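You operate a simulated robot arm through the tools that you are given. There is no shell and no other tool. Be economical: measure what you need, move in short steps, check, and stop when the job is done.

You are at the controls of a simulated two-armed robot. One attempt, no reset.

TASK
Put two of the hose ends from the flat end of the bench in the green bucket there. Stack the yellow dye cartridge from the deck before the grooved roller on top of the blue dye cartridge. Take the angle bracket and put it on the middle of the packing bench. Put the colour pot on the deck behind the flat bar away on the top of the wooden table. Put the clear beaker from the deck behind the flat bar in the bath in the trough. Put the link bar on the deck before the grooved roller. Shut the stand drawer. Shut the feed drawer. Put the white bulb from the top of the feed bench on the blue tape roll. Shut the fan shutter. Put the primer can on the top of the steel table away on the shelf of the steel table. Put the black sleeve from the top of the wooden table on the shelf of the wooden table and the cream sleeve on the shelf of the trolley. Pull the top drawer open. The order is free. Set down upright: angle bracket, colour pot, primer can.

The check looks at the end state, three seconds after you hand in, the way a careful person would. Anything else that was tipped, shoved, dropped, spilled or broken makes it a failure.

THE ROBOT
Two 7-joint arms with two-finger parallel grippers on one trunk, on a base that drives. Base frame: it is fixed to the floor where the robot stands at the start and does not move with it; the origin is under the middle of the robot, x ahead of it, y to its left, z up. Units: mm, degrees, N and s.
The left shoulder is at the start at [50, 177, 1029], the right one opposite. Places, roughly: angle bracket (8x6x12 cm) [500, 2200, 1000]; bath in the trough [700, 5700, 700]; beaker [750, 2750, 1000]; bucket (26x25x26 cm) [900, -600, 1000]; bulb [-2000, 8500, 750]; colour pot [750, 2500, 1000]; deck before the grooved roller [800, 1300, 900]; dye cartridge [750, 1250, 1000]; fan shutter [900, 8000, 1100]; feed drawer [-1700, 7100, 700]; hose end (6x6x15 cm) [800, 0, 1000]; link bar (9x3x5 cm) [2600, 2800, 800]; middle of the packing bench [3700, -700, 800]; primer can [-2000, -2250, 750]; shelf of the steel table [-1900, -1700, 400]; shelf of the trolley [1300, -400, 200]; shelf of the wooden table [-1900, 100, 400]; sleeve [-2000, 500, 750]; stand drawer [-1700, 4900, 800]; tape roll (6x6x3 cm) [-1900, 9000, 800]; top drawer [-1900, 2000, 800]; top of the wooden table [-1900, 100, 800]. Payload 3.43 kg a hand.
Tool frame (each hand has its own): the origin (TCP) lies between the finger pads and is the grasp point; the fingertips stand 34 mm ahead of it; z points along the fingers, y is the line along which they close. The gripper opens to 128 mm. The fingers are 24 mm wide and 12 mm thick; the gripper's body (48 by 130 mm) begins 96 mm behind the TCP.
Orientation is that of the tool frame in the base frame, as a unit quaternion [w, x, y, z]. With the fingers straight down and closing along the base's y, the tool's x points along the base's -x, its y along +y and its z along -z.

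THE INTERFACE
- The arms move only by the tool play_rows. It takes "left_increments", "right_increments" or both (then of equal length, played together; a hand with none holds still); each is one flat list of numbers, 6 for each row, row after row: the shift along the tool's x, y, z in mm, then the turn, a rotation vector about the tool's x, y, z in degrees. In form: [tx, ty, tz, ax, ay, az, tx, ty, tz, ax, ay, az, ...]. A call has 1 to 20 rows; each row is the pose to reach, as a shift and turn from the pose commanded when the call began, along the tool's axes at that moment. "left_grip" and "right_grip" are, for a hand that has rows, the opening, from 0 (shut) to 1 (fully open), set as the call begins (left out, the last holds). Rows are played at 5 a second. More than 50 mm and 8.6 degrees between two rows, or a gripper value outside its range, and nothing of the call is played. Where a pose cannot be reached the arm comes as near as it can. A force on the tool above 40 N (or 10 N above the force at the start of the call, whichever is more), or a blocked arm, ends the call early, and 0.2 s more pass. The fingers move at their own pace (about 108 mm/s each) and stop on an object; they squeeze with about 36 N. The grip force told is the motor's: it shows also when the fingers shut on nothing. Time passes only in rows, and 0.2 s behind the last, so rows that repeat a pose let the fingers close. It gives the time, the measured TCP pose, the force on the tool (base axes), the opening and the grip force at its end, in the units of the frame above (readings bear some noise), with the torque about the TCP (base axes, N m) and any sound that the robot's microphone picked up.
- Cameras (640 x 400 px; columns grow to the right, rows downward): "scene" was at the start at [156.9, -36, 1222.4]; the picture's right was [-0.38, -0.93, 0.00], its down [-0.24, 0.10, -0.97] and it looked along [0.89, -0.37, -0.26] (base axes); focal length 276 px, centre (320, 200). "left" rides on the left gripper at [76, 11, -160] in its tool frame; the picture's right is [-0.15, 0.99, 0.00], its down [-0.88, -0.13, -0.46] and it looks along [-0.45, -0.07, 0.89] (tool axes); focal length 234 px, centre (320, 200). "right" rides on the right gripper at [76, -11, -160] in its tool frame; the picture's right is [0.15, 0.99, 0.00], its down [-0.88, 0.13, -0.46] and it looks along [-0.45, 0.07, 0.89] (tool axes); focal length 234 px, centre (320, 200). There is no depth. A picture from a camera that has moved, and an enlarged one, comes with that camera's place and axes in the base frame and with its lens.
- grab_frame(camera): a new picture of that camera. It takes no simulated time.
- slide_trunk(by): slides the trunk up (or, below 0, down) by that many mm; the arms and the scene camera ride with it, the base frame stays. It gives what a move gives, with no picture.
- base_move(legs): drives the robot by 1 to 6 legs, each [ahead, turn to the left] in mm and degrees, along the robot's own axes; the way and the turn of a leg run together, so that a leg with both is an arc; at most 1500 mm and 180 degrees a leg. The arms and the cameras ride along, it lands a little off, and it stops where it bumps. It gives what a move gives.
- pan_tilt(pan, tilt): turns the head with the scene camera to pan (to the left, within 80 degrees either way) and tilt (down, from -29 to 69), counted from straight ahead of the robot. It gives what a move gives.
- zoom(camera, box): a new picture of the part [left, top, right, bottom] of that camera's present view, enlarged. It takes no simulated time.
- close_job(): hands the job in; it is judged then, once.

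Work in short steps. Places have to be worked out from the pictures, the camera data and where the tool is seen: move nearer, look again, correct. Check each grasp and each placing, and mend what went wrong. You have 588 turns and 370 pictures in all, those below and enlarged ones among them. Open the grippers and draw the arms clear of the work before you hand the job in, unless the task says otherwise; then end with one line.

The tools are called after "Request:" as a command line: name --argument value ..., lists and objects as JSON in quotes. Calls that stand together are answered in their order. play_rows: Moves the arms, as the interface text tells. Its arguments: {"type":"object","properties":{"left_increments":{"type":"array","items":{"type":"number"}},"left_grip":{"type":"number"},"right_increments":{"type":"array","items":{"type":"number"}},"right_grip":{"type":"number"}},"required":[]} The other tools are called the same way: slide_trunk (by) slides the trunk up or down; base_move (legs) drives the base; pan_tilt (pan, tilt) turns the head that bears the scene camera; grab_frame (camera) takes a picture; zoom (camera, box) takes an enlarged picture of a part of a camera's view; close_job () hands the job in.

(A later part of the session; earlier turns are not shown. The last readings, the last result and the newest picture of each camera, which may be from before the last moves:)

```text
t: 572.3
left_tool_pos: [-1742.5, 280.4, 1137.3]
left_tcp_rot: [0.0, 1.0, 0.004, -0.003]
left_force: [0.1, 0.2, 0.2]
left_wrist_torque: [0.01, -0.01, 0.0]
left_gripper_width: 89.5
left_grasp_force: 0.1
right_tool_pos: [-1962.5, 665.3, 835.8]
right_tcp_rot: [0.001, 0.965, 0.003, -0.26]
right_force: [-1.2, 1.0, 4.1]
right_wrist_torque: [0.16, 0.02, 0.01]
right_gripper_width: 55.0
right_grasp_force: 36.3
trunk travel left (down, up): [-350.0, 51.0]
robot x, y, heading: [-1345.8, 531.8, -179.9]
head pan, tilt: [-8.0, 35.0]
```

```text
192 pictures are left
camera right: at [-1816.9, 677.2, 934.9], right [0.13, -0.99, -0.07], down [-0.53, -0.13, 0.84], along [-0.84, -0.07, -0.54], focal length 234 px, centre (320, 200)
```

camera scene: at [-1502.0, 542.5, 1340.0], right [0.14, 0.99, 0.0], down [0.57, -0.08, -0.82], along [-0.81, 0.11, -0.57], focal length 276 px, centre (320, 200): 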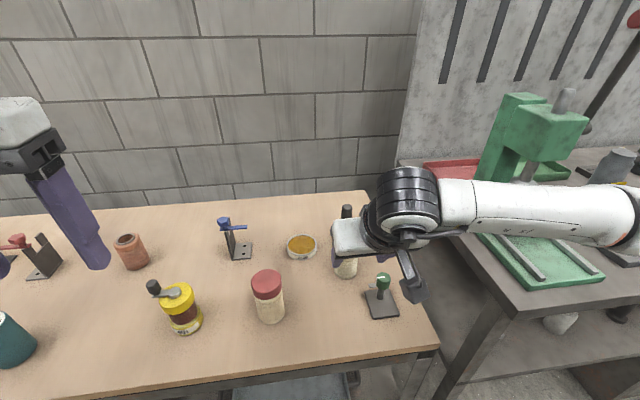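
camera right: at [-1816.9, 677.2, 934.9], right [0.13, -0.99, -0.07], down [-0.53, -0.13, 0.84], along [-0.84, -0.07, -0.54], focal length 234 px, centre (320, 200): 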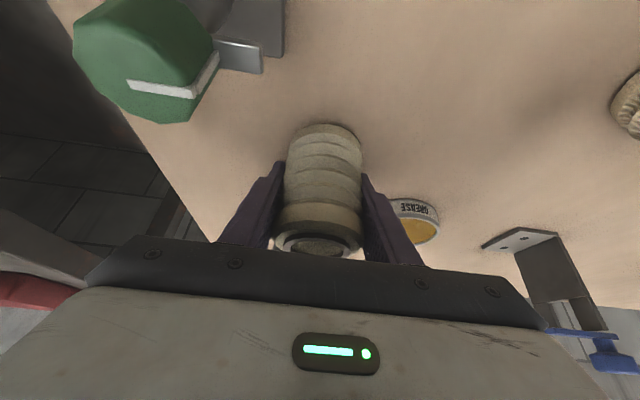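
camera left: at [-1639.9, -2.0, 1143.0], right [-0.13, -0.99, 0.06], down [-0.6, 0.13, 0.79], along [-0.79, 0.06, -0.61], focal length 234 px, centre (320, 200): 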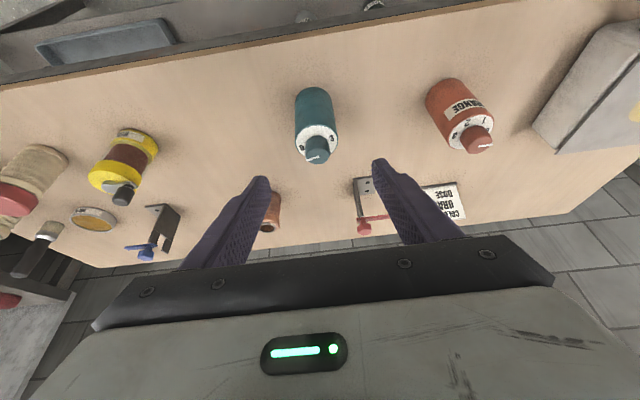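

Cream sleeve held (55 mm). I lift straight up, then back.

Request:
play_rows --right_increments '[-20, 0, -34, 0, 0, 0, -42, 0, -73, 0, 0, 0, -64, 0, -111, 0, 0, 0, -86, 0, -149, 0, 0, 0, -108, 0, -187, 0, 0, 0, -75, 0, -215, 0, 0, 0, -36, 0, -238, 0, 0, 0, 5, 0, -260, 0, 0, 0, 46, 0, -282, 0, 0, 0]'

Request:
grab_frame --camera "scene"

```text
t: 574.3
left_tool_pos: [-1741.8, 282.4, 1137.1]
left_tcp_rot: [0.0, 1.0, 0.006, -0.003]
left_force: [-0.2, 0.4, 0.0]
left_wrist_torque: [0.02, 0.01, 0.01]
left_gripper_width: 89.6
left_grasp_force: 0.0
right_tool_pos: [-1780.2, 668.1, 1055.3]
right_tcp_rot: [0.001, 0.966, 0.004, -0.259]
right_force: [0.3, 1.1, -2.2]
right_wrist_torque: [0.02, 0.04, -0.04]
right_gripper_width: 55.4
right_grasp_force: 36.6
trunk travel left (down, up): [-350.0, 51.0]
robot x, y, heading: [-1345.2, 529.8, -179.6]
head pan, tilt: [-8.0, 35.0]
```

```text
191 pictures are left
camera scene: at [-1500.8, 542.5, 1340.2], right [0.14, 0.99, 0.0], down [0.57, -0.08, -0.82], along [-0.81, 0.11, -0.57], focal length 276 px, centre (320, 200)
```

scene: 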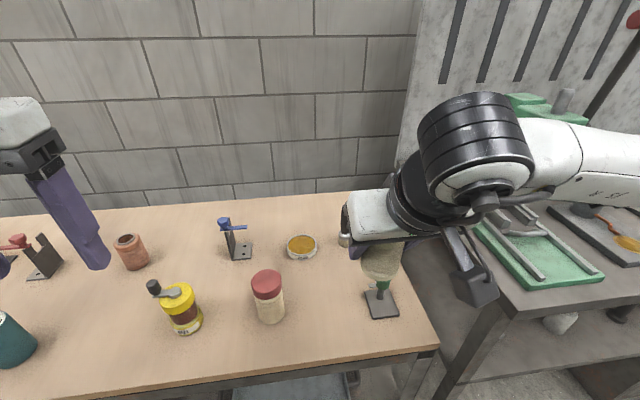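

Next the primer can on the steel table (y≈-2250). I back off, turn toward -y and drive with a look ahead.

Request:
slide_trunk --by 50

Request:
base_move --legs '[[-350, 0], [0, 90], [1200, 0]]'

Request:
pan_tilt --pan -20 --tilt 20

Request:
grab_frame --camera "scene"

```text
t: 575.2
left_tool_pos: [-1742.2, 281.8, 1187.7]
left_tcp_rot: [0.0, 1.0, 0.005, -0.003]
left_force: [-0.2, -0.7, 0.4]
left_wrist_torque: [0.01, 0.01, -0.02]
left_gripper_width: 89.6
left_grasp_force: 0.1
right_tool_pos: [-1780.2, 667.9, 1105.5]
right_tcp_rot: [0.001, 0.966, 0.004, -0.259]
right_force: [-1.0, -0.5, -1.0]
right_wrist_torque: [0.0, 0.02, 0.04]
right_gripper_width: 55.4
right_grasp_force: 36.5
trunk travel left (down, up): [-400.0, 1.0]
robot x, y, heading: [-1343.4, 528.5, -179.9]
head pan, tilt: [-8.0, 35.0]
```

```text
t: 587.0
left_tool_pos: [-757.0, -1072.9, 1188.7]
left_tcp_rot: [0.002, 0.704, 0.71, -0.002]
left_force: [-0.5, -0.5, -0.2]
left_wrist_torque: [0.03, 0.02, 0.0]
left_gripper_width: 89.7
left_grasp_force: 0.0
right_tool_pos: [-1144.1, -1109.9, 1104.7]
right_tcp_rot: [0.183, 0.68, 0.686, -0.182]
right_force: [0.2, -1.0, 0.3]
right_wrist_torque: [-0.01, -0.01, 0.0]
right_gripper_width: 55.2
right_grasp_force: 36.7
trunk travel left (down, up): [-400.0, 1.0]
robot x, y, heading: [-1008.4, -675.2, -90.1]
head pan, tilt: [-8.0, 35.0]
```

```text
t: 587.7
left_tool_pos: [-758.7, -1072.4, 1188.2]
left_tcp_rot: [0.001, 0.704, 0.71, -0.002]
left_force: [-0.3, 0.0, 0.3]
left_wrist_torque: [-0.02, 0.0, 0.0]
left_gripper_width: 89.4
left_grasp_force: 0.1
right_tool_pos: [-1143.6, -1110.4, 1105.1]
right_tcp_rot: [0.184, 0.68, 0.685, -0.183]
right_force: [0.1, 0.6, -1.4]
right_wrist_torque: [-0.02, -0.02, -0.03]
right_gripper_width: 55.2
right_grasp_force: 36.0
trunk travel left (down, up): [-400.0, 1.0]
robot x, y, heading: [-1007.9, -676.6, -90.2]
head pan, tilt: [-20.0, 20.0]
```

```text
190 pictures are left
camera scene: at [-1037.9, -832.8, 1413.9], right [-0.94, 0.34, 0.0], down [0.12, 0.32, -0.94], along [-0.32, -0.88, -0.34], focal length 276 px, centre (320, 200)
```

scene: 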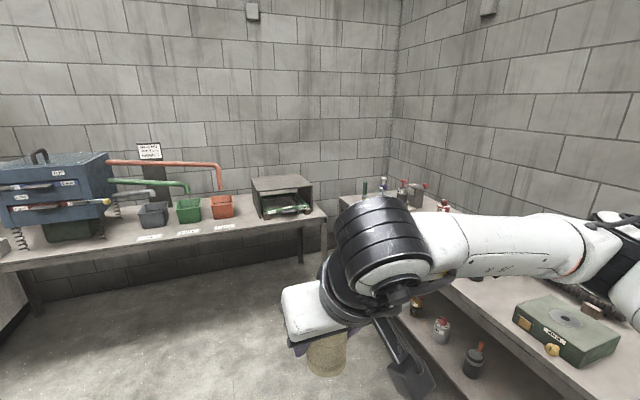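

The cans stand at the far corner of the steel table. I go on to y≈-1500, turn toward the corner and look.

Request:
base_move --legs '[[820, 0], [0, -70], [150, 0]]'

Request:
pan_tilt --pan 15 --tilt 25

Request:
grab_frame --camera "scene"

```text
t: 596.2
left_tool_pos: [-1421.9, -1932.4, 1188.4]
left_tcp_rot: [0.001, 0.983, 0.186, -0.003]
left_force: [-0.8, -0.1, 0.2]
left_wrist_torque: [0.0, -0.02, 0.03]
left_gripper_width: 89.5
left_grasp_force: 0.1
right_tool_pos: [-1594.1, -1583.1, 1104.5]
right_tcp_rot: [0.048, 0.949, 0.178, -0.254]
right_force: [-0.5, 0.2, -1.4]
right_wrist_torque: [-0.03, 0.04, -0.02]
right_gripper_width: 55.1
right_grasp_force: 36.0
trunk travel left (down, up): [-400.0, 1.0]
robot x, y, heading: [-1135.8, -1554.8, -159.2]
head pan, tilt: [-20.0, 20.0]
```

```text
t: 597.2
left_tool_pos: [-1421.5, -1930.4, 1187.2]
left_tcp_rot: [0.0, 0.983, 0.185, -0.002]
left_force: [0.2, 0.0, -0.3]
left_wrist_torque: [0.0, 0.03, -0.01]
left_gripper_width: 90.0
left_grasp_force: 0.0
right_tool_pos: [-1593.2, -1581.8, 1106.0]
right_tcp_rot: [0.048, 0.949, 0.178, -0.256]
right_force: [-0.1, -0.1, -1.3]
right_wrist_torque: [0.0, 0.03, 0.02]
right_gripper_width: 55.2
right_grasp_force: 35.9
trunk travel left (down, up): [-400.0, 1.0]
robot x, y, heading: [-1140.1, -1556.1, -159.0]
head pan, tilt: [15.0, 25.0]
```

```text
189 pictures are left
camera scene: at [-1277.1, -1634.6, 1405.9], right [-0.59, 0.81, 0.0], down [0.34, 0.25, -0.91], along [-0.73, -0.53, -0.42], focal length 276 px, centre (320, 200)
```

scene: 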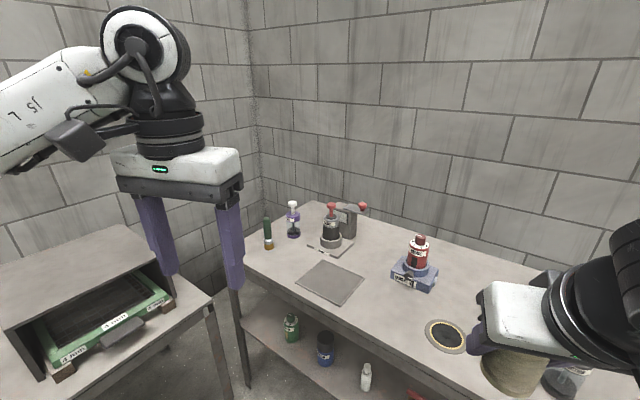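

I zoom on the table items to find the primer can.

Request:
zoom --camera "scene" --box '[240, 180, 480, 330]'

```text
2.67 times, centred on (360, 255) of scene
camera zoom: at [-1277.1, -1634.6, 1405.9], right [-0.59, 0.81, 0.0], down [0.34, 0.25, -0.91], along [-0.73, -0.53, -0.42], focal length 737 px, centre (213, 53)
```

zoom: 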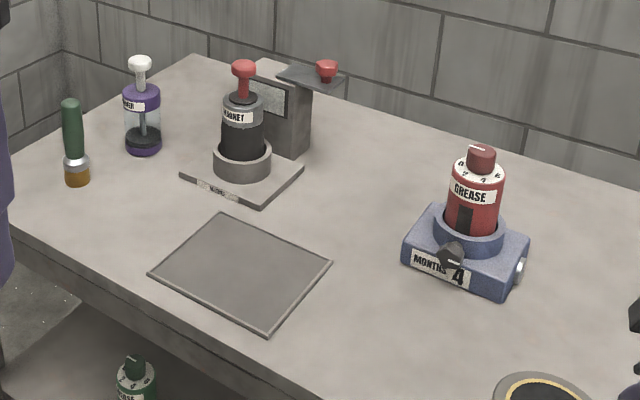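

The purple can may read "PRIMER"; I zoom in harder to read it.

Request:
zoom --camera "scene" --box '[255, 190, 365, 260]'

```text
5.71 times, centred on (310, 225) of scene
camera zoom: at [-1277.1, -1634.6, 1405.9], right [-0.59, 0.81, 0.0], down [0.34, 0.25, -0.91], along [-0.73, -0.53, -0.42], focal length 1579 px, centre (377, 57)
```

zoom: 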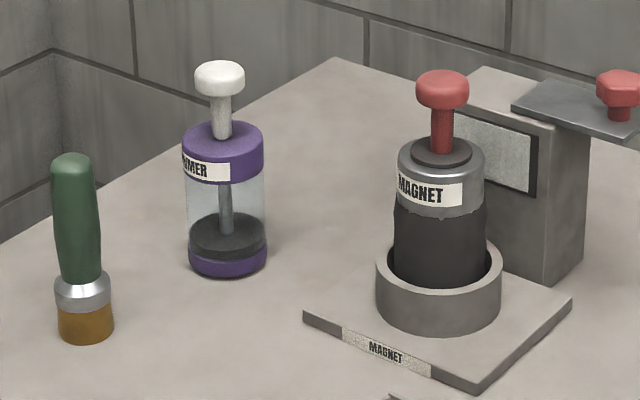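

The purple can is the PRIMER. I drive 320 mm closer and then use the left hand (trunk slightly lower).

Request:
base_move --legs '[[310, 0]]'

Request:
grab_frame --camera "left"

Request:
grab_frame --camera "scene"

```text
t: 599.3
left_tool_pos: [-1714.6, -2043.1, 1188.6]
left_tcp_rot: [0.001, 0.983, 0.186, -0.003]
left_force: [-1.0, -0.1, -0.2]
left_wrist_torque: [-0.02, -0.01, -0.02]
left_gripper_width: 89.7
left_grasp_force: 0.0
right_tool_pos: [-1887.4, -1695.6, 1104.2]
right_tcp_rot: [0.048, 0.949, 0.179, -0.254]
right_force: [0.2, 0.0, -0.7]
right_wrist_torque: [-0.01, 0.03, -0.03]
right_gripper_width: 55.5
right_grasp_force: 36.0
trunk travel left (down, up): [-400.0, 1.0]
robot x, y, heading: [-1427.3, -1664.3, -158.9]
head pan, tilt: [15.0, 25.0]
```

```text
186 pictures are left
camera left: at [-1639.0, -2024.7, 1346.9], right [0.22, -0.97, 0.0], down [-0.86, -0.2, 0.46], along [-0.45, -0.1, -0.89], focal length 234 px, centre (320, 200)
```

left: 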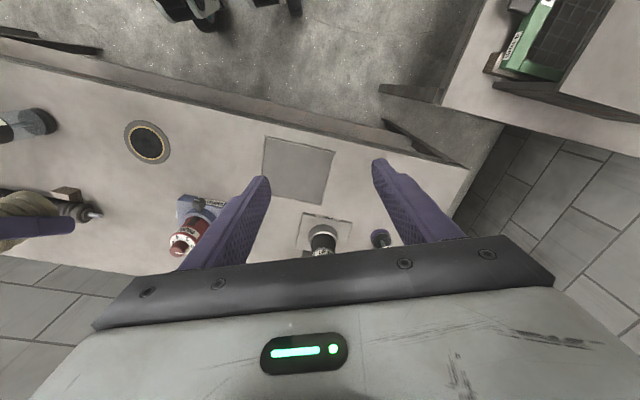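

```text
185 pictures are left
camera scene: at [-1570.7, -1747.3, 1405.8], right [-0.59, 0.81, 0.0], down [0.34, 0.25, -0.91], along [-0.73, -0.53, -0.42], focal length 276 px, centre (320, 200)
```

scene: 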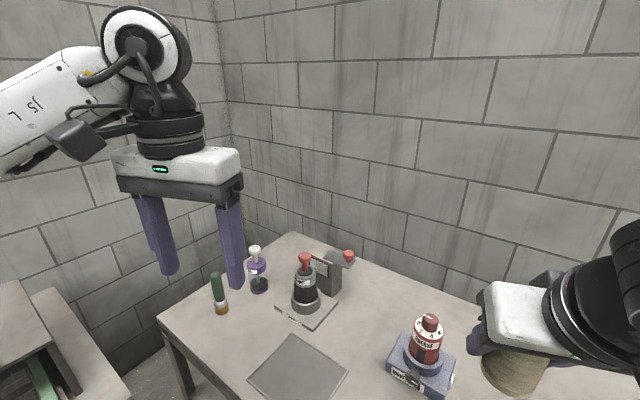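

Primer can ≈(-1989,-2280), table 798, body up to 900. I approach it with the left hand at 30° tilt (clear of the brush on its left).

Request:
play_rows --left_increments '[-32, 14, 27, 0, -3.3, 0, -63, 27, 53, 0, -6.7, 0, -95, 41, 80, 0, -10, 0, -127, 55, 107, 0, -13.3, 0, -158, 68, 133, 0, -16.7, 0, -190, 82, 160, 0, -20, 0, -222, 96, 187, 0, -23.3, 0, -253, 109, 213, 0, -26.7, 0, -285, 123, 235, 0, -30, 0, -285, 123, 235, 0, -30, 0]' --left_grip 0.65

Request:
grab_frame --camera "left"

Request:
grab_frame --camera "scene"

```text
t: 601.5
left_tool_pos: [-1936.7, -2260.6, 953.6]
left_tcp_rot: [0.048, 0.948, 0.178, -0.258]
left_force: [-0.3, -0.3, 0.3]
left_wrist_torque: [0.0, -0.04, -0.02]
left_gripper_width: 83.4
left_grasp_force: 0.1
right_tool_pos: [-1886.1, -1694.7, 1105.3]
right_tcp_rot: [0.048, 0.949, 0.178, -0.255]
right_force: [0.0, 0.1, -1.4]
right_wrist_torque: [0.0, 0.02, 0.03]
right_gripper_width: 55.2
right_grasp_force: 36.0
trunk travel left (down, up): [-400.0, 1.0]
robot x, y, heading: [-1431.8, -1665.5, -159.1]
head pan, tilt: [15.0, 25.0]
```

```text
184 pictures are left
camera left: at [-1796.4, -2218.3, 1053.5], right [0.24, -0.97, 0.07], down [-0.54, -0.07, 0.84], along [-0.81, -0.24, -0.54], focal length 234 px, centre (320, 200)
```

left: 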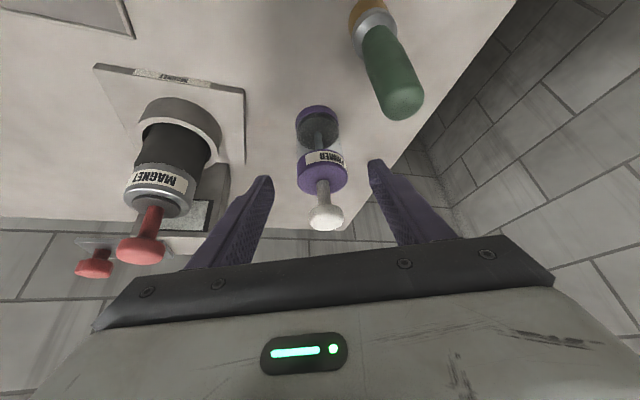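

```text
183 pictures are left
camera scene: at [-1569.8, -1746.9, 1405.9], right [-0.59, 0.81, 0.0], down [0.34, 0.25, -0.91], along [-0.73, -0.53, -0.42], focal length 276 px, centre (320, 200)
```

scene: 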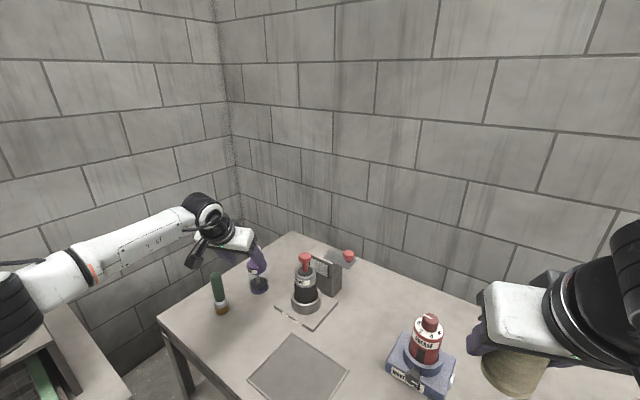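

Aligned on the PRIMER can. I advance 112 mm and close.

Request:
play_rows --left_increments '[-2, 0, 37, 0, 0, 0, -5, 0, 74, 0, 0, 0, -7, 0, 111, 0, 0, 0, -7, 0, 111, 0, 0, 0]'

Request:
play_rows --left_increments '[0, 0, 0, 0, 0, 0, 0, 0, 0, 0, 0, 0, 0, 0, 0, 0, 0, 0, 0, 0, 0, 0, 0, 0]' --left_grip 0

Request:
grab_frame --camera "left"

```text
t: 602.5
left_tool_pos: [-1978.6, -2274.5, 867.9]
left_tcp_rot: [0.049, 0.948, 0.18, -0.258]
left_force: [0.6, 0.4, -0.2]
left_wrist_torque: [0.0, 0.01, 0.02]
left_gripper_width: 83.1
left_grasp_force: 0.0
left hand out of reach, approached as far as the arm can: row 3, 4
right_tool_pos: [-1887.7, -1694.7, 1104.7]
right_tcp_rot: [0.048, 0.949, 0.178, -0.255]
right_force: [0.9, -0.3, -0.8]
right_wrist_torque: [-0.03, 0.03, 0.0]
right_gripper_width: 55.0
right_grasp_force: 35.9
trunk travel left (down, up): [-400.0, 1.0]
robot x, y, heading: [-1428.1, -1668.9, -158.8]
head pan, tilt: [15.0, 25.0]
```

```text
t: 603.5
left_tool_pos: [-1977.6, -2274.3, 868.0]
left_tcp_rot: [0.049, 0.948, 0.18, -0.257]
left_force: [-0.5, 0.1, 1.0]
left_wrist_torque: [-0.08, 0.06, 0.02]
left_gripper_width: 54.1
left_grasp_force: 35.9
right_tool_pos: [-1887.4, -1695.1, 1104.7]
right_tcp_rot: [0.048, 0.949, 0.179, -0.255]
right_force: [-0.1, -0.1, -1.4]
right_wrist_torque: [-0.03, -0.01, 0.0]
right_gripper_width: 55.2
right_grasp_force: 35.6
trunk travel left (down, up): [-400.0, 1.0]
robot x, y, heading: [-1424.4, -1669.8, -158.9]
head pan, tilt: [15.0, 25.0]
```

```text
182 pictures are left
camera left: at [-1837.8, -2230.7, 967.8], right [0.24, -0.97, 0.07], down [-0.54, -0.07, 0.84], along [-0.81, -0.24, -0.54], focal length 234 px, centre (320, 200)
```

left: 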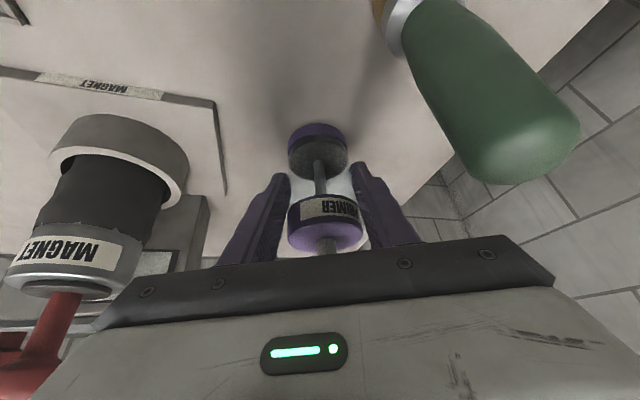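

Held (54 mm). I lift straight up 135 mm, then back.

Request:
play_rows --left_increments '[-20, 0, -34, 0, 0, 0, -42, 0, -73, 0, 0, 0, -65, 0, -112, 0, 0, 0, -88, 0, -152, 0, 0, 0, -49, 0, -174, 0, 0, 0, -10, 0, -196, 0, 0, 0, 29, 0, -218, 0, 0, 0, 68, 0, -240, 0, 0, 0, 107, 0, -262, 0, 0, 0]'

Request:
grab_frame --camera "left"

Request:
grab_frame --camera "scene"

```text
t: 605.5
left_tool_pos: [-1767.6, -2188.4, 1041.0]
left_tcp_rot: [0.048, 0.948, 0.179, -0.259]
left_force: [0.2, 0.3, -0.5]
left_wrist_torque: [0.0, -0.02, 0.03]
left_gripper_width: 54.0
left_grasp_force: 35.5
right_tool_pos: [-1886.6, -1693.9, 1106.0]
right_tcp_rot: [0.048, 0.949, 0.178, -0.256]
right_force: [-0.6, 0.3, -1.2]
right_wrist_torque: [0.02, 0.03, 0.0]
right_gripper_width: 55.0
right_grasp_force: 36.7
trunk travel left (down, up): [-400.0, 1.0]
robot x, y, heading: [-1433.0, -1668.0, -158.8]
head pan, tilt: [15.0, 25.0]
```

```text
181 pictures are left
camera left: at [-1627.7, -2145.4, 1140.0], right [0.24, -0.97, 0.07], down [-0.54, -0.07, 0.84], along [-0.81, -0.24, -0.54], focal length 234 px, centre (320, 200)
```

left: 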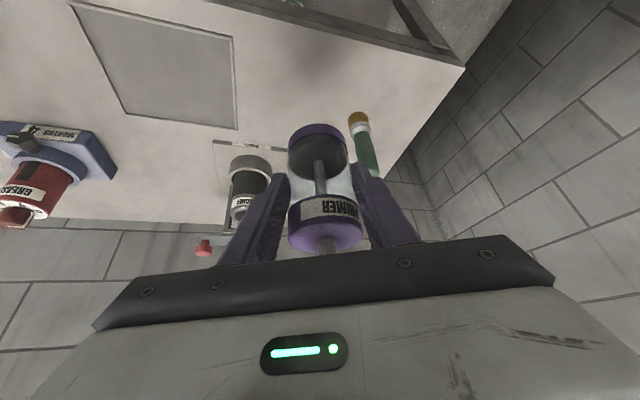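

```text
180 pictures are left
camera scene: at [-1569.2, -1747.0, 1406.0], right [-0.59, 0.81, 0.0], down [0.34, 0.25, -0.91], along [-0.73, -0.53, -0.42], focal length 276 px, centre (320, 200)
```

scene: 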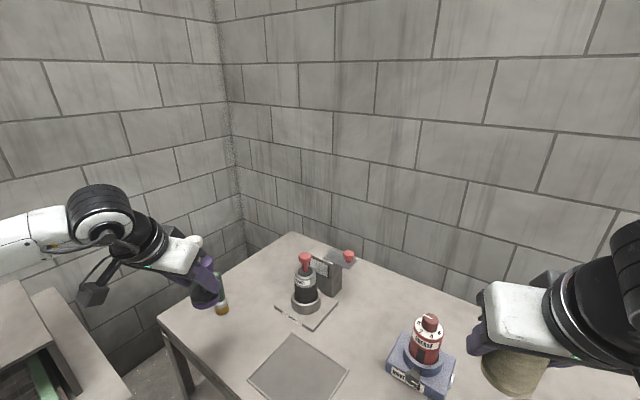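

Primer can in hand. I back off, face the table squarely and lower the trunk to view its shelf.

Request:
base_move --legs '[[-480, 0], [0, -21]]'

Request:
slide_trunk --by -350

Request:
pan_tilt --pan 5 --tilt 25

Request:
grab_frame --camera "scene"

```text
t: 609.5
left_tool_pos: [-1490.1, -1852.7, 1040.2]
left_tcp_rot: [-0.003, 0.965, -0.007, -0.262]
left_force: [0.0, -0.2, -1.5]
left_wrist_torque: [0.02, -0.03, -0.03]
left_gripper_width: 54.4
left_grasp_force: 36.0
right_tool_pos: [-1412.5, -1350.2, 1104.9]
right_tcp_rot: [-0.001, 0.966, -0.006, -0.259]
right_force: [-0.6, 0.1, -0.6]
right_wrist_torque: [0.01, 0.02, 0.01]
right_gripper_width: 55.0
right_grasp_force: 35.8
trunk travel left (down, up): [-400.0, 1.0]
robot x, y, heading: [-982.0, -1497.0, 178.8]
head pan, tilt: [15.0, 25.0]
```

```text
t: 613.0
left_tool_pos: [-1489.8, -1853.5, 690.8]
left_tcp_rot: [-0.001, 0.965, -0.005, -0.261]
left_force: [-0.3, -0.5, -1.9]
left_wrist_torque: [0.02, -0.04, 0.01]
left_gripper_width: 54.3
left_grasp_force: 36.0
right_tool_pos: [-1412.9, -1349.9, 755.0]
right_tcp_rot: [-0.002, 0.966, -0.007, -0.259]
right_force: [1.0, -0.6, -0.3]
right_wrist_torque: [0.01, 0.0, 0.02]
right_gripper_width: 55.3
right_grasp_force: 35.8
trunk travel left (down, up): [-50.0, 351.0]
robot x, y, heading: [-976.8, -1497.5, 178.9]
head pan, tilt: [15.0, 25.0]
```

```text
t: 613.7
left_tool_pos: [-1488.8, -1852.4, 689.0]
left_tcp_rot: [-0.002, 0.965, -0.006, -0.261]
left_force: [0.4, 0.4, -1.7]
left_wrist_torque: [0.02, -0.03, 0.01]
left_gripper_width: 54.1
left_grasp_force: 35.9
right_tool_pos: [-1412.6, -1350.7, 755.5]
right_tcp_rot: [-0.001, 0.966, -0.007, -0.259]
right_force: [-0.7, 0.0, -1.7]
right_wrist_torque: [0.02, 0.02, 0.01]
right_gripper_width: 54.9
right_grasp_force: 36.4
trunk travel left (down, up): [-50.0, 351.0]
robot x, y, heading: [-975.7, -1497.6, 178.8]
head pan, tilt: [5.0, 25.0]
```

```text
179 pictures are left
camera scene: at [-1141.0, -1502.0, 1055.8], right [-0.07, 1.0, 0.0], down [0.42, 0.03, -0.91], along [-0.9, -0.06, -0.42], focal length 276 px, centre (320, 200)
```

scene: 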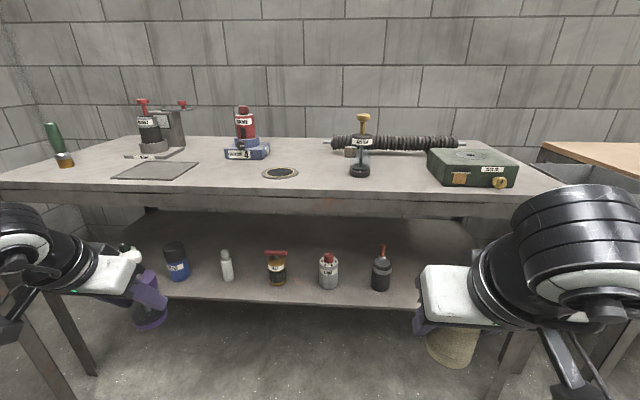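

Free shelf space is at y≈-1150 (right of the black bottle). I shift the robot to y≈-1005.

Request:
base_move --legs '[[0, -89], [490, 0], [0, 90], [200, 0]]'

Request:
pan_tilt --pan 10 --tilt 35

Request:
grab_frame --camera "scene"

Request:
grab_frame --camera "left"

```text
t: 625.3
left_tool_pos: [-1677.4, -1420.8, 690.4]
left_tcp_rot: [0.011, 0.964, 0.039, -0.261]
left_force: [-0.4, 1.0, -1.6]
left_wrist_torque: [-0.03, -0.02, 0.0]
left_gripper_width: 54.1
left_grasp_force: 36.6
right_tool_pos: [-1646.3, -912.5, 755.6]
right_tcp_rot: [0.01, 0.965, 0.038, -0.259]
right_force: [0.7, 0.1, -1.6]
right_wrist_torque: [0.02, -0.01, 0.01]
right_gripper_width: 55.4
right_grasp_force: 36.3
trunk travel left (down, up): [-50.0, 351.0]
robot x, y, heading: [-1200.4, -1021.6, -175.6]
head pan, tilt: [5.0, 25.0]
```

```text
t: 626.0
left_tool_pos: [-1677.7, -1420.1, 690.4]
left_tcp_rot: [0.011, 0.964, 0.039, -0.262]
left_force: [-0.6, -0.9, -1.9]
left_wrist_torque: [-0.02, -0.03, 0.02]
left_gripper_width: 54.1
left_grasp_force: 35.4
right_tool_pos: [-1645.9, -912.2, 756.1]
right_tcp_rot: [0.01, 0.965, 0.038, -0.26]
right_force: [0.4, 0.3, -0.9]
right_wrist_torque: [-0.02, 0.01, 0.03]
right_gripper_width: 55.1
right_grasp_force: 35.3
trunk travel left (down, up): [-50.0, 351.0]
robot x, y, heading: [-1203.4, -1020.3, -175.8]
head pan, tilt: [10.0, 35.0]
```

```text
178 pictures are left
camera scene: at [-1356.8, -1046.1, 1040.1], right [-0.24, 0.97, 0.0], down [0.56, 0.14, -0.82], along [-0.79, -0.2, -0.57], focal length 276 px, centre (320, 200)
```

scene: 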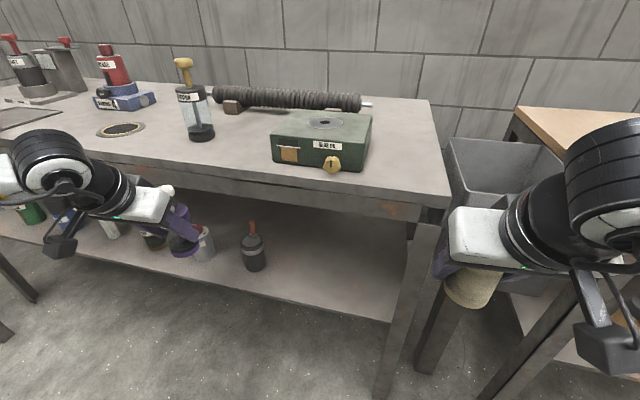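

```text
177 pictures are left
camera left: at [-1530.4, -1419.4, 789.3], right [-0.05, -1.0, 0.07], down [-0.54, 0.09, 0.84], along [-0.84, 0.0, -0.54], focal length 234 px, centre (320, 200)
```

left: 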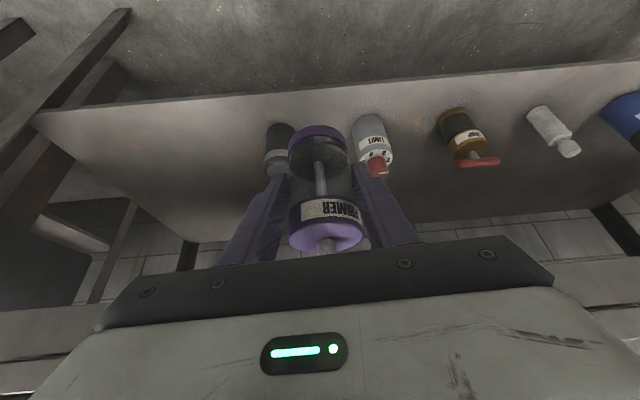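

I move the can in front of the free shelf space (y≈-1190) and down to shelf level.

Request:
play_rows --left_increments '[15, -38, 20, 0, 0, 0, 30, -77, 41, 0, 0, 0, 44, -115, 61, 0, 0, 0, 59, -153, 81, 0, 0, 0, 74, -192, 102, 0, 0, 0, 89, -230, 122, 0, 0, 0, 89, -230, 122, 0, 0, 0]'

Request:
grab_frame --camera "left"

Request:
grab_frame --camera "scene"

```text
t: 627.6
left_tool_pos: [-1678.6, -1187.1, 541.0]
left_tcp_rot: [0.012, 0.965, 0.04, -0.261]
left_force: [0.0, -0.1, -2.4]
left_wrist_torque: [0.01, -0.03, 0.01]
left_gripper_width: 54.2
left_grasp_force: 36.1
right_tool_pos: [-1646.4, -910.9, 754.9]
right_tcp_rot: [0.01, 0.965, 0.038, -0.259]
right_force: [-1.0, 0.4, -1.0]
right_wrist_torque: [0.01, 0.0, 0.03]
right_gripper_width: 55.0
right_grasp_force: 36.5
trunk travel left (down, up): [-50.0, 351.0]
robot x, y, heading: [-1201.0, -1020.1, -175.7]
head pan, tilt: [10.0, 35.0]
```

```text
176 pictures are left
camera left: at [-1531.3, -1187.0, 640.0], right [-0.05, -1.0, 0.07], down [-0.54, 0.09, 0.84], along [-0.84, 0.0, -0.54], focal length 234 px, centre (320, 200)
```

left: 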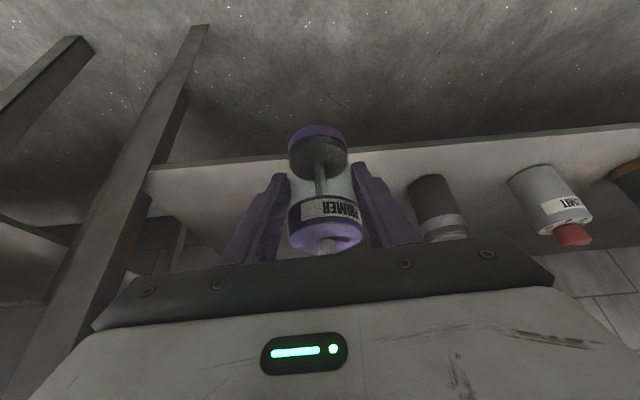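

```text
175 pictures are left
camera scene: at [-1356.8, -1046.1, 1040.1], right [-0.24, 0.97, 0.0], down [0.56, 0.14, -0.82], along [-0.79, -0.2, -0.57], focal length 276 px, centre (320, 200)
```

scene: 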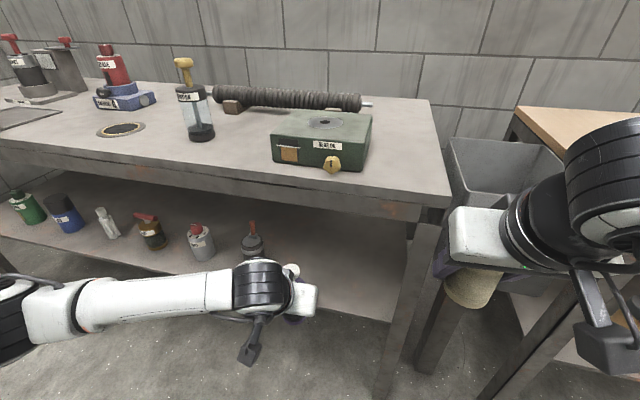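

Shelf edge is at x≈-1773, surface ≈415. I move in 122 mm and lower slowly.

Request:
play_rows --left_increments '[-35, 0, 21, 0, 0, 0, -70, 0, 41, 0, 0, 0, -105, 0, 62, 0, 0, 0, -90, 0, 88, 0, 0, 0, -85, 0, 97, 0, 0, 0, -82, 0, 100, 0, 0, 0, -80, 0, 104, 0, 0, 0, -78, 0, 107, 0, 0, 0, -76, 0, 111, 0, 0, 0, -74, 0, 114, 0, 0, 0, -72, 0, 118, 0, 0, 0, -70, 0, 121, 0, 0, 0, -68, 0, 125, 0, 0, 0]'

Request:
grab_frame --camera "left"

```text
t: 630.4
left_tool_pos: [-1807.0, -1200.8, 475.0]
left_tcp_rot: [0.01, 0.962, 0.04, -0.27]
left_force: [2.3, -3.7, 35.5]
left_wrist_torque: [-0.23, 0.49, 0.02]
left_gripper_width: 54.6
left_grasp_force: 36.1
right_tool_pos: [-1644.4, -911.9, 756.6]
right_tcp_rot: [0.011, 0.965, 0.037, -0.261]
right_force: [-0.1, 0.5, -1.0]
right_wrist_torque: [0.02, 0.01, 0.02]
right_gripper_width: 55.2
right_grasp_force: 36.4
trunk travel left (down, up): [-50.0, 351.0]
robot x, y, heading: [-1201.9, -1019.7, -175.7]
head pan, tilt: [10.0, 35.0]
```

```text
174 pictures are left
camera left: at [-1658.5, -1198.9, 571.2], right [-0.04, -1.0, 0.07], down [-0.53, 0.09, 0.85], along [-0.85, 0.0, -0.53], focal length 234 px, centre (320, 200)
```

left: 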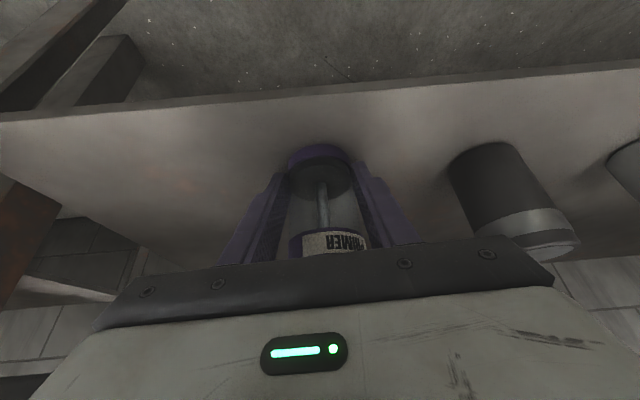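

Seated on the shelf. I unload 9 mm of command, open and withdraw backward.

Request:
play_rows --left_increments '[-2.3, 0, -4, 0, 0, 0, -4.5, 0, -7.8, 0, 0, 0]'

Request:
play_rows --left_increments '[0, 0, 0, 0, 0, 0, 0, 0, 0, 0, 0, 0, 0, 0, 0, 0, 0, 0]' --left_grip 0.65

Request:
grab_frame --camera "left"

```text
t: 631.0
left_tool_pos: [-1802.0, -1197.8, 474.9]
left_tcp_rot: [0.011, 0.964, 0.039, -0.262]
left_force: [-4.7, 0.1, 11.0]
left_wrist_torque: [0.04, 0.68, -0.08]
left_gripper_width: 54.2
left_grasp_force: 36.2
right_tool_pos: [-1646.1, -912.8, 755.7]
right_tcp_rot: [0.011, 0.965, 0.037, -0.26]
right_force: [0.3, -0.1, -1.2]
right_wrist_torque: [0.0, 0.02, 0.06]
right_gripper_width: 54.9
right_grasp_force: 36.5
trunk travel left (down, up): [-50.0, 351.0]
robot x, y, heading: [-1202.1, -1016.7, -175.5]
head pan, tilt: [10.0, 35.0]
```

```text
t: 631.8
left_tool_pos: [-1801.1, -1199.4, 474.2]
left_tcp_rot: [0.011, 0.964, 0.039, -0.261]
left_force: [0.3, 0.0, -0.1]
left_wrist_torque: [-0.03, 0.01, 0.02]
left_gripper_width: 83.2
left_grasp_force: 0.0
right_tool_pos: [-1645.2, -912.4, 754.7]
right_tcp_rot: [0.01, 0.965, 0.038, -0.259]
right_force: [0.0, 0.0, -0.9]
right_wrist_torque: [0.02, 0.04, 0.0]
right_gripper_width: 54.8
right_grasp_force: 36.2
trunk travel left (down, up): [-50.0, 351.0]
robot x, y, heading: [-1203.2, -1019.9, -175.5]
head pan, tilt: [10.0, 35.0]
```

```text
173 pictures are left
camera left: at [-1654.4, -1199.4, 573.7], right [-0.05, -1.0, 0.07], down [-0.54, 0.09, 0.84], along [-0.84, 0.0, -0.54], focal length 234 px, centre (320, 200)
```

left: 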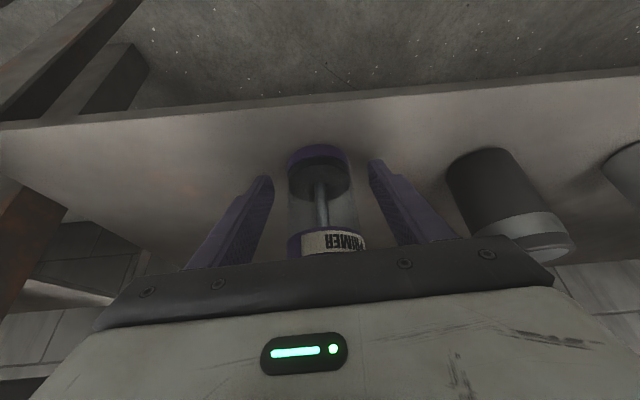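

Standing free. I withdraw along the tool axis, then straight back, and check.

Request:
play_rows --left_increments '[4, 0, -35, 0, 0, 0, 20, 0, -70, 0, 0, 0, 50, 0, -100, 0, 0, 0, 88, 0, -125, 0, 0, 0, 126, 0, -150, 0, 0, 0, 164, 20, -170, 0, 0, 0]'

Request:
grab_frame --camera "left"

```text
t: 633.2
left_tool_pos: [-1572.8, -1203.7, 538.4]
left_tcp_rot: [0.009, 0.964, 0.038, -0.262]
left_force: [0.1, -0.7, 0.3]
left_wrist_torque: [-0.03, -0.01, -0.02]
left_gripper_width: 83.4
left_grasp_force: 0.1
right_tool_pos: [-1646.5, -912.5, 755.2]
right_tcp_rot: [0.01, 0.965, 0.038, -0.259]
right_force: [-0.3, -0.1, -1.3]
right_wrist_torque: [0.01, 0.04, 0.0]
right_gripper_width: 55.0
right_grasp_force: 36.4
trunk travel left (down, up): [-50.0, 351.0]
robot x, y, heading: [-1202.2, -1017.3, -175.8]
head pan, tilt: [10.0, 35.0]
```

```text
172 pictures are left
camera left: at [-1426.1, -1202.7, 638.4], right [-0.05, -1.0, 0.07], down [-0.54, 0.09, 0.84], along [-0.84, 0.0, -0.54], focal length 234 px, centre (320, 200)
```

left: 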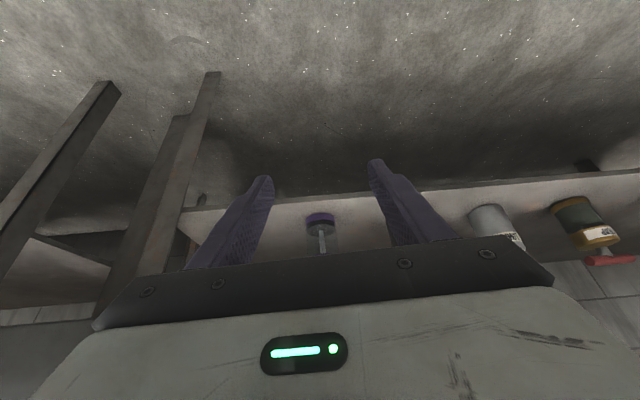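

Primer can stands upright on the shelf. Now I back off, raise the trunk and go for the angle bracket (left hand), still carrying the cream sleeve in the right.

Request:
base_move --legs '[[-300, 0]]'

Request:
slide_trunk --by 350

Request:
base_move --legs '[[0, -108], [1450, 0], [1400, 0], [0, -76]]'

Request:
pan_tilt --pan 5 --tilt 30

Request:
grab_frame --camera "scene"

```text
t: 635.2
left_tool_pos: [-1277.0, -1181.6, 538.8]
left_tcp_rot: [0.01, 0.964, 0.039, -0.262]
left_force: [0.2, 0.3, -0.2]
left_wrist_torque: [-0.05, -0.01, 0.03]
left_gripper_width: 83.2
left_grasp_force: 0.1
right_tool_pos: [-1351.1, -891.9, 756.2]
right_tcp_rot: [0.01, 0.965, 0.038, -0.26]
right_force: [0.0, -0.1, -0.4]
right_wrist_torque: [-0.01, 0.02, -0.03]
right_gripper_width: 55.1
right_grasp_force: 35.3
trunk travel left (down, up): [-50.0, 351.0]
robot x, y, heading: [-902.0, -998.4, -175.6]
head pan, tilt: [10.0, 35.0]
```

```text
t: 638.7
left_tool_pos: [-1275.8, -1181.8, 889.0]
left_tcp_rot: [0.01, 0.964, 0.038, -0.261]
left_force: [-0.7, 0.3, -0.7]
left_wrist_torque: [-0.03, 0.01, 0.02]
left_gripper_width: 83.3
left_grasp_force: 0.1
right_tool_pos: [-1350.5, -892.6, 1106.0]
right_tcp_rot: [0.011, 0.965, 0.038, -0.259]
right_force: [0.2, 0.7, -1.6]
right_wrist_torque: [0.01, 0.01, -0.02]
right_gripper_width: 54.9
right_grasp_force: 36.3
trunk travel left (down, up): [-400.0, 1.0]
robot x, y, heading: [-906.2, -998.9, -175.5]
head pan, tilt: [10.0, 35.0]
```

```text
t: 659.6
left_tool_pos: [289.5, 2008.7, 888.9]
left_tcp_rot: [0.258, -0.144, 0.955, 0.038]
left_force: [0.1, 0.4, -0.1]
left_wrist_torque: [0.01, 0.0, -0.04]
left_gripper_width: 83.5
left_grasp_force: 0.0
right_tool_pos: [425.7, 1749.8, 1108.6]
right_tcp_rot: [0.264, -0.148, 0.952, 0.053]
right_force: [0.8, 2.2, -1.0]
right_wrist_torque: [-0.03, -0.01, 0.0]
right_gripper_width: 54.8
right_grasp_force: 35.9
trunk travel left (down, up): [-400.0, 1.0]
robot x, y, heading: [-30.0, 1750.1, 16.5]
head pan, tilt: [10.0, 35.0]
stopped in leg 4: the force on the tool passed its limit (the readings are from after the stop); the commanded pose is now the measured one
```

```text
t: 660.3
left_tool_pos: [288.1, 2009.8, 888.9]
left_tcp_rot: [0.258, -0.144, 0.954, 0.038]
left_force: [0.1, 0.5, 0.0]
left_wrist_torque: [0.0, 0.01, 0.02]
left_gripper_width: 83.4
left_grasp_force: 0.2
right_tool_pos: [426.2, 1750.0, 1109.4]
right_tcp_rot: [0.263, -0.148, 0.952, 0.053]
right_force: [0.4, 2.6, -0.2]
right_wrist_torque: [-0.04, -0.03, 0.02]
right_gripper_width: 54.9
right_grasp_force: 35.8
trunk travel left (down, up): [-400.0, 1.0]
robot x, y, heading: [-31.9, 1749.5, 16.7]
head pan, tilt: [5.0, 30.0]
```

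```text
171 pictures are left
camera scene: at [118.9, 1801.5, 1397.8], right [0.37, -0.93, 0.0], down [-0.46, -0.19, -0.87], along [0.8, 0.32, -0.5], focal length 276 px, centre (320, 200)
```

scene: 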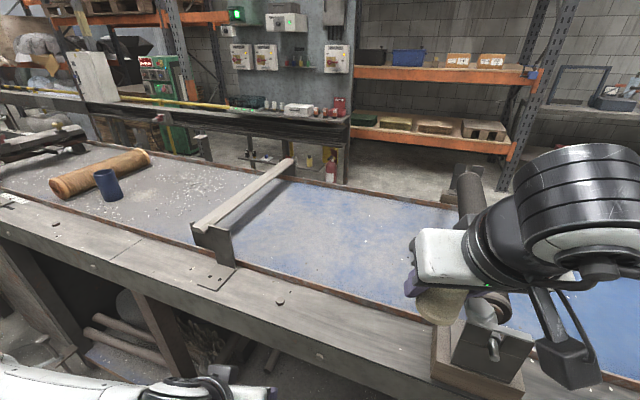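

The right hand with the sleeve touched the roller clamp while turning. I turn back left a little and inspect.

Request:
base_move --legs '[[0, 15], [-150, 0]]'

Request:
grab_frame --camera "scene"

Request:
grab_frame --camera "right"

```text
t: 662.6
left_tool_pos: [81.0, 2003.1, 887.8]
left_tcp_rot: [0.251, -0.267, 0.928, 0.072]
left_force: [-0.6, 1.2, 0.1]
left_wrist_torque: [0.03, 0.0, 0.02]
left_gripper_width: 83.2
left_grasp_force: 0.1
right_tool_pos: [278.9, 1788.2, 1108.5]
right_tcp_rot: [0.254, -0.27, 0.925, 0.087]
right_force: [0.5, -1.1, -0.3]
right_wrist_torque: [0.04, -0.04, -0.02]
right_gripper_width: 54.7
right_grasp_force: 35.8
trunk travel left (down, up): [-400.0, 1.0]
robot x, y, heading: [-163.9, 1669.3, 31.6]
head pan, tilt: [5.0, 30.0]
```

```text
170 pictures are left
camera scene: at [-30.6, 1757.6, 1398.0], right [0.6, -0.8, 0.0], down [-0.4, -0.3, -0.87], along [0.69, 0.52, -0.5], focal length 276 px, centre (320, 200)
```

scene: 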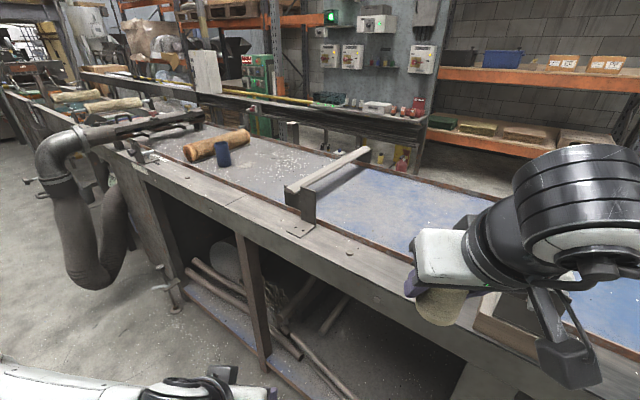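

```text
169 pictures are left
camera right: at [163.3, 1695.9, 1205.4], right [-0.64, 0.76, -0.05], down [0.37, 0.37, 0.85], along [0.67, 0.53, -0.53], focal length 234 px, centre (320, 200)
```

right: 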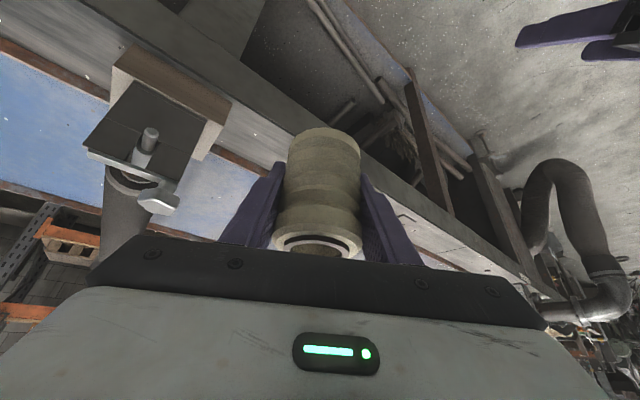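

The sleeve is still firmly held and the clamp looks unchanged. I reposition to (-100,2050), face the deck and then look at the bracket.

Request:
base_move --legs '[[0, 48], [390, 0], [0, -80], [80, 0]]'

Request:
pan_tilt --pan 15 --tilt 40

Request:
grab_frame --camera "scene"

Request:
grab_frame --camera "left"

```text
t: 671.4
left_tool_pos: [339.5, 2249.1, 888.6]
left_tcp_rot: [0.261, -0.036, 0.965, 0.01]
left_force: [0.0, 0.6, 0.1]
left_wrist_torque: [0.0, 0.03, -0.03]
left_gripper_width: 83.1
left_grasp_force: 0.1
right_tool_pos: [414.4, 1965.0, 1109.1]
right_tcp_rot: [0.268, -0.039, 0.962, 0.023]
right_force: [-0.2, 0.7, -1.6]
right_wrist_torque: [0.01, 0.0, -0.03]
right_gripper_width: 54.6
right_grasp_force: 35.8
trunk travel left (down, up): [-400.0, 1.0]
robot x, y, heading: [-30.0, 2068.9, 3.9]
head pan, tilt: [5.0, 30.0]
```

```text
t: 672.1
left_tool_pos: [339.3, 2247.9, 889.2]
left_tcp_rot: [0.262, -0.036, 0.964, 0.01]
left_force: [0.7, 0.2, 0.2]
left_wrist_torque: [-0.03, -0.03, 0.03]
left_gripper_width: 83.0
left_grasp_force: 0.0
right_tool_pos: [414.6, 1965.8, 1108.6]
right_tcp_rot: [0.268, -0.039, 0.962, 0.024]
right_force: [-0.3, 0.7, -0.3]
right_wrist_torque: [0.02, -0.03, 0.0]
right_gripper_width: 54.6
right_grasp_force: 35.5
trunk travel left (down, up): [-400.0, 1.0]
robot x, y, heading: [-30.5, 2066.2, 4.0]
head pan, tilt: [15.0, 40.0]
```

```text
168 pictures are left
camera scene: at [118.5, 2097.7, 1382.6], right [0.32, -0.95, 0.0], down [-0.61, -0.21, -0.77], along [0.73, 0.25, -0.64], focal length 276 px, centre (320, 200)
```

scene: 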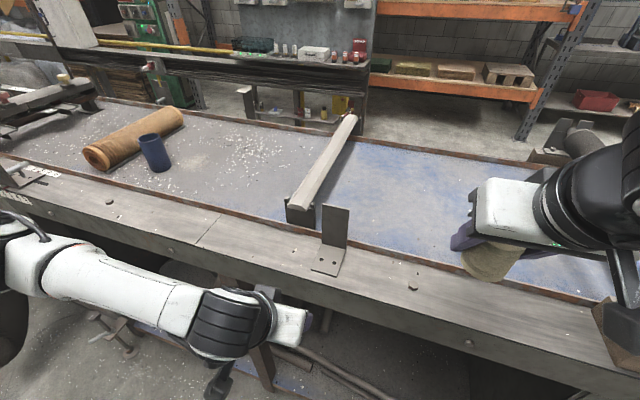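

```text
167 pictures are left
camera left: at [193.1, 2249.6, 988.2], right [0.05, 1.0, 0.07], down [0.54, -0.09, 0.84], along [0.84, 0.0, -0.54], focal length 234 px, centre (320, 200)
```

left: 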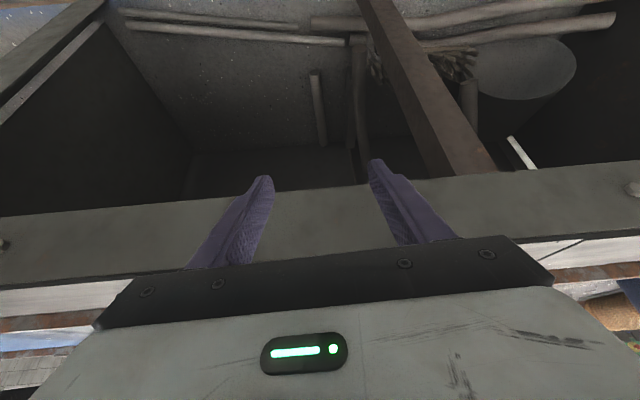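

Bracket: upright plate at (≈516,2201), 60 mm wide, top ≈1023, foot toward me. I first raise the left hand, then bring it tool-down above the plate.

Request:
play_rows --left_increments '[-21, 0, -36, 0, 0, 0, -42, 0, -72, 0, 0, 0, -63, 0, -108, 0, 0, 0, -84, 0, -144, 0, 0, 0, -105, 0, -180, 0, 0, 0, -126, 0, -216, 0, 0, 0]' --left_grip 0.62

Request:
play_rows --left_increments '[-37, -12, 20, 0, 7.5, 0, -74, -24, 40, 0, 15, 0, -111, -36, 60, 0, 22.5, 0, -149, -58, 90, 0, 30.3, 0, -149, -58, 90, 0, 30.3, 0]'

Request:
grab_frame --camera "left"

```text
t: 673.5
left_tool_pos: [338.8, 2251.7, 1138.7]
left_tcp_rot: [0.261, -0.036, 0.965, 0.01]
left_force: [0.6, -0.9, -0.4]
left_wrist_torque: [0.0, 0.02, -0.01]
left_gripper_width: 79.1
left_grasp_force: 0.0
right_tool_pos: [415.0, 1965.4, 1107.6]
right_tcp_rot: [0.268, -0.04, 0.962, 0.024]
right_force: [0.6, 0.0, -0.2]
right_wrist_torque: [0.01, 0.0, -0.03]
right_gripper_width: 54.8
right_grasp_force: 36.0
trunk travel left (down, up): [-400.0, 1.0]
robot x, y, heading: [-31.3, 2067.8, 3.9]
head pan, tilt: [15.0, 40.0]
```

```text
refused: row 4 steps farther than a row can; nothing moved
```

```text
166 pictures are left
camera left: at [192.6, 2252.5, 1238.3], right [0.05, 1.0, 0.07], down [0.54, -0.09, 0.84], along [0.84, -0.01, -0.54], focal length 234 px, centre (320, 200)
```

left: 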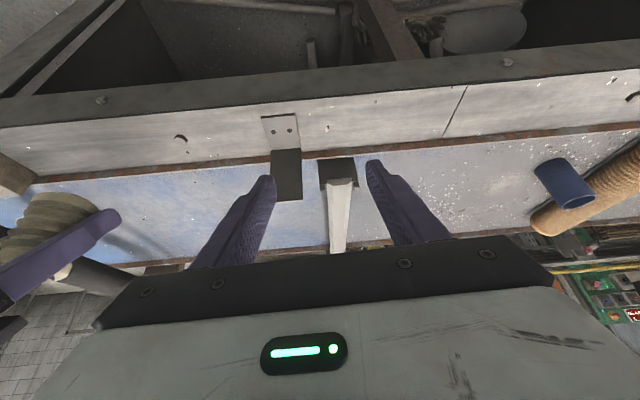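

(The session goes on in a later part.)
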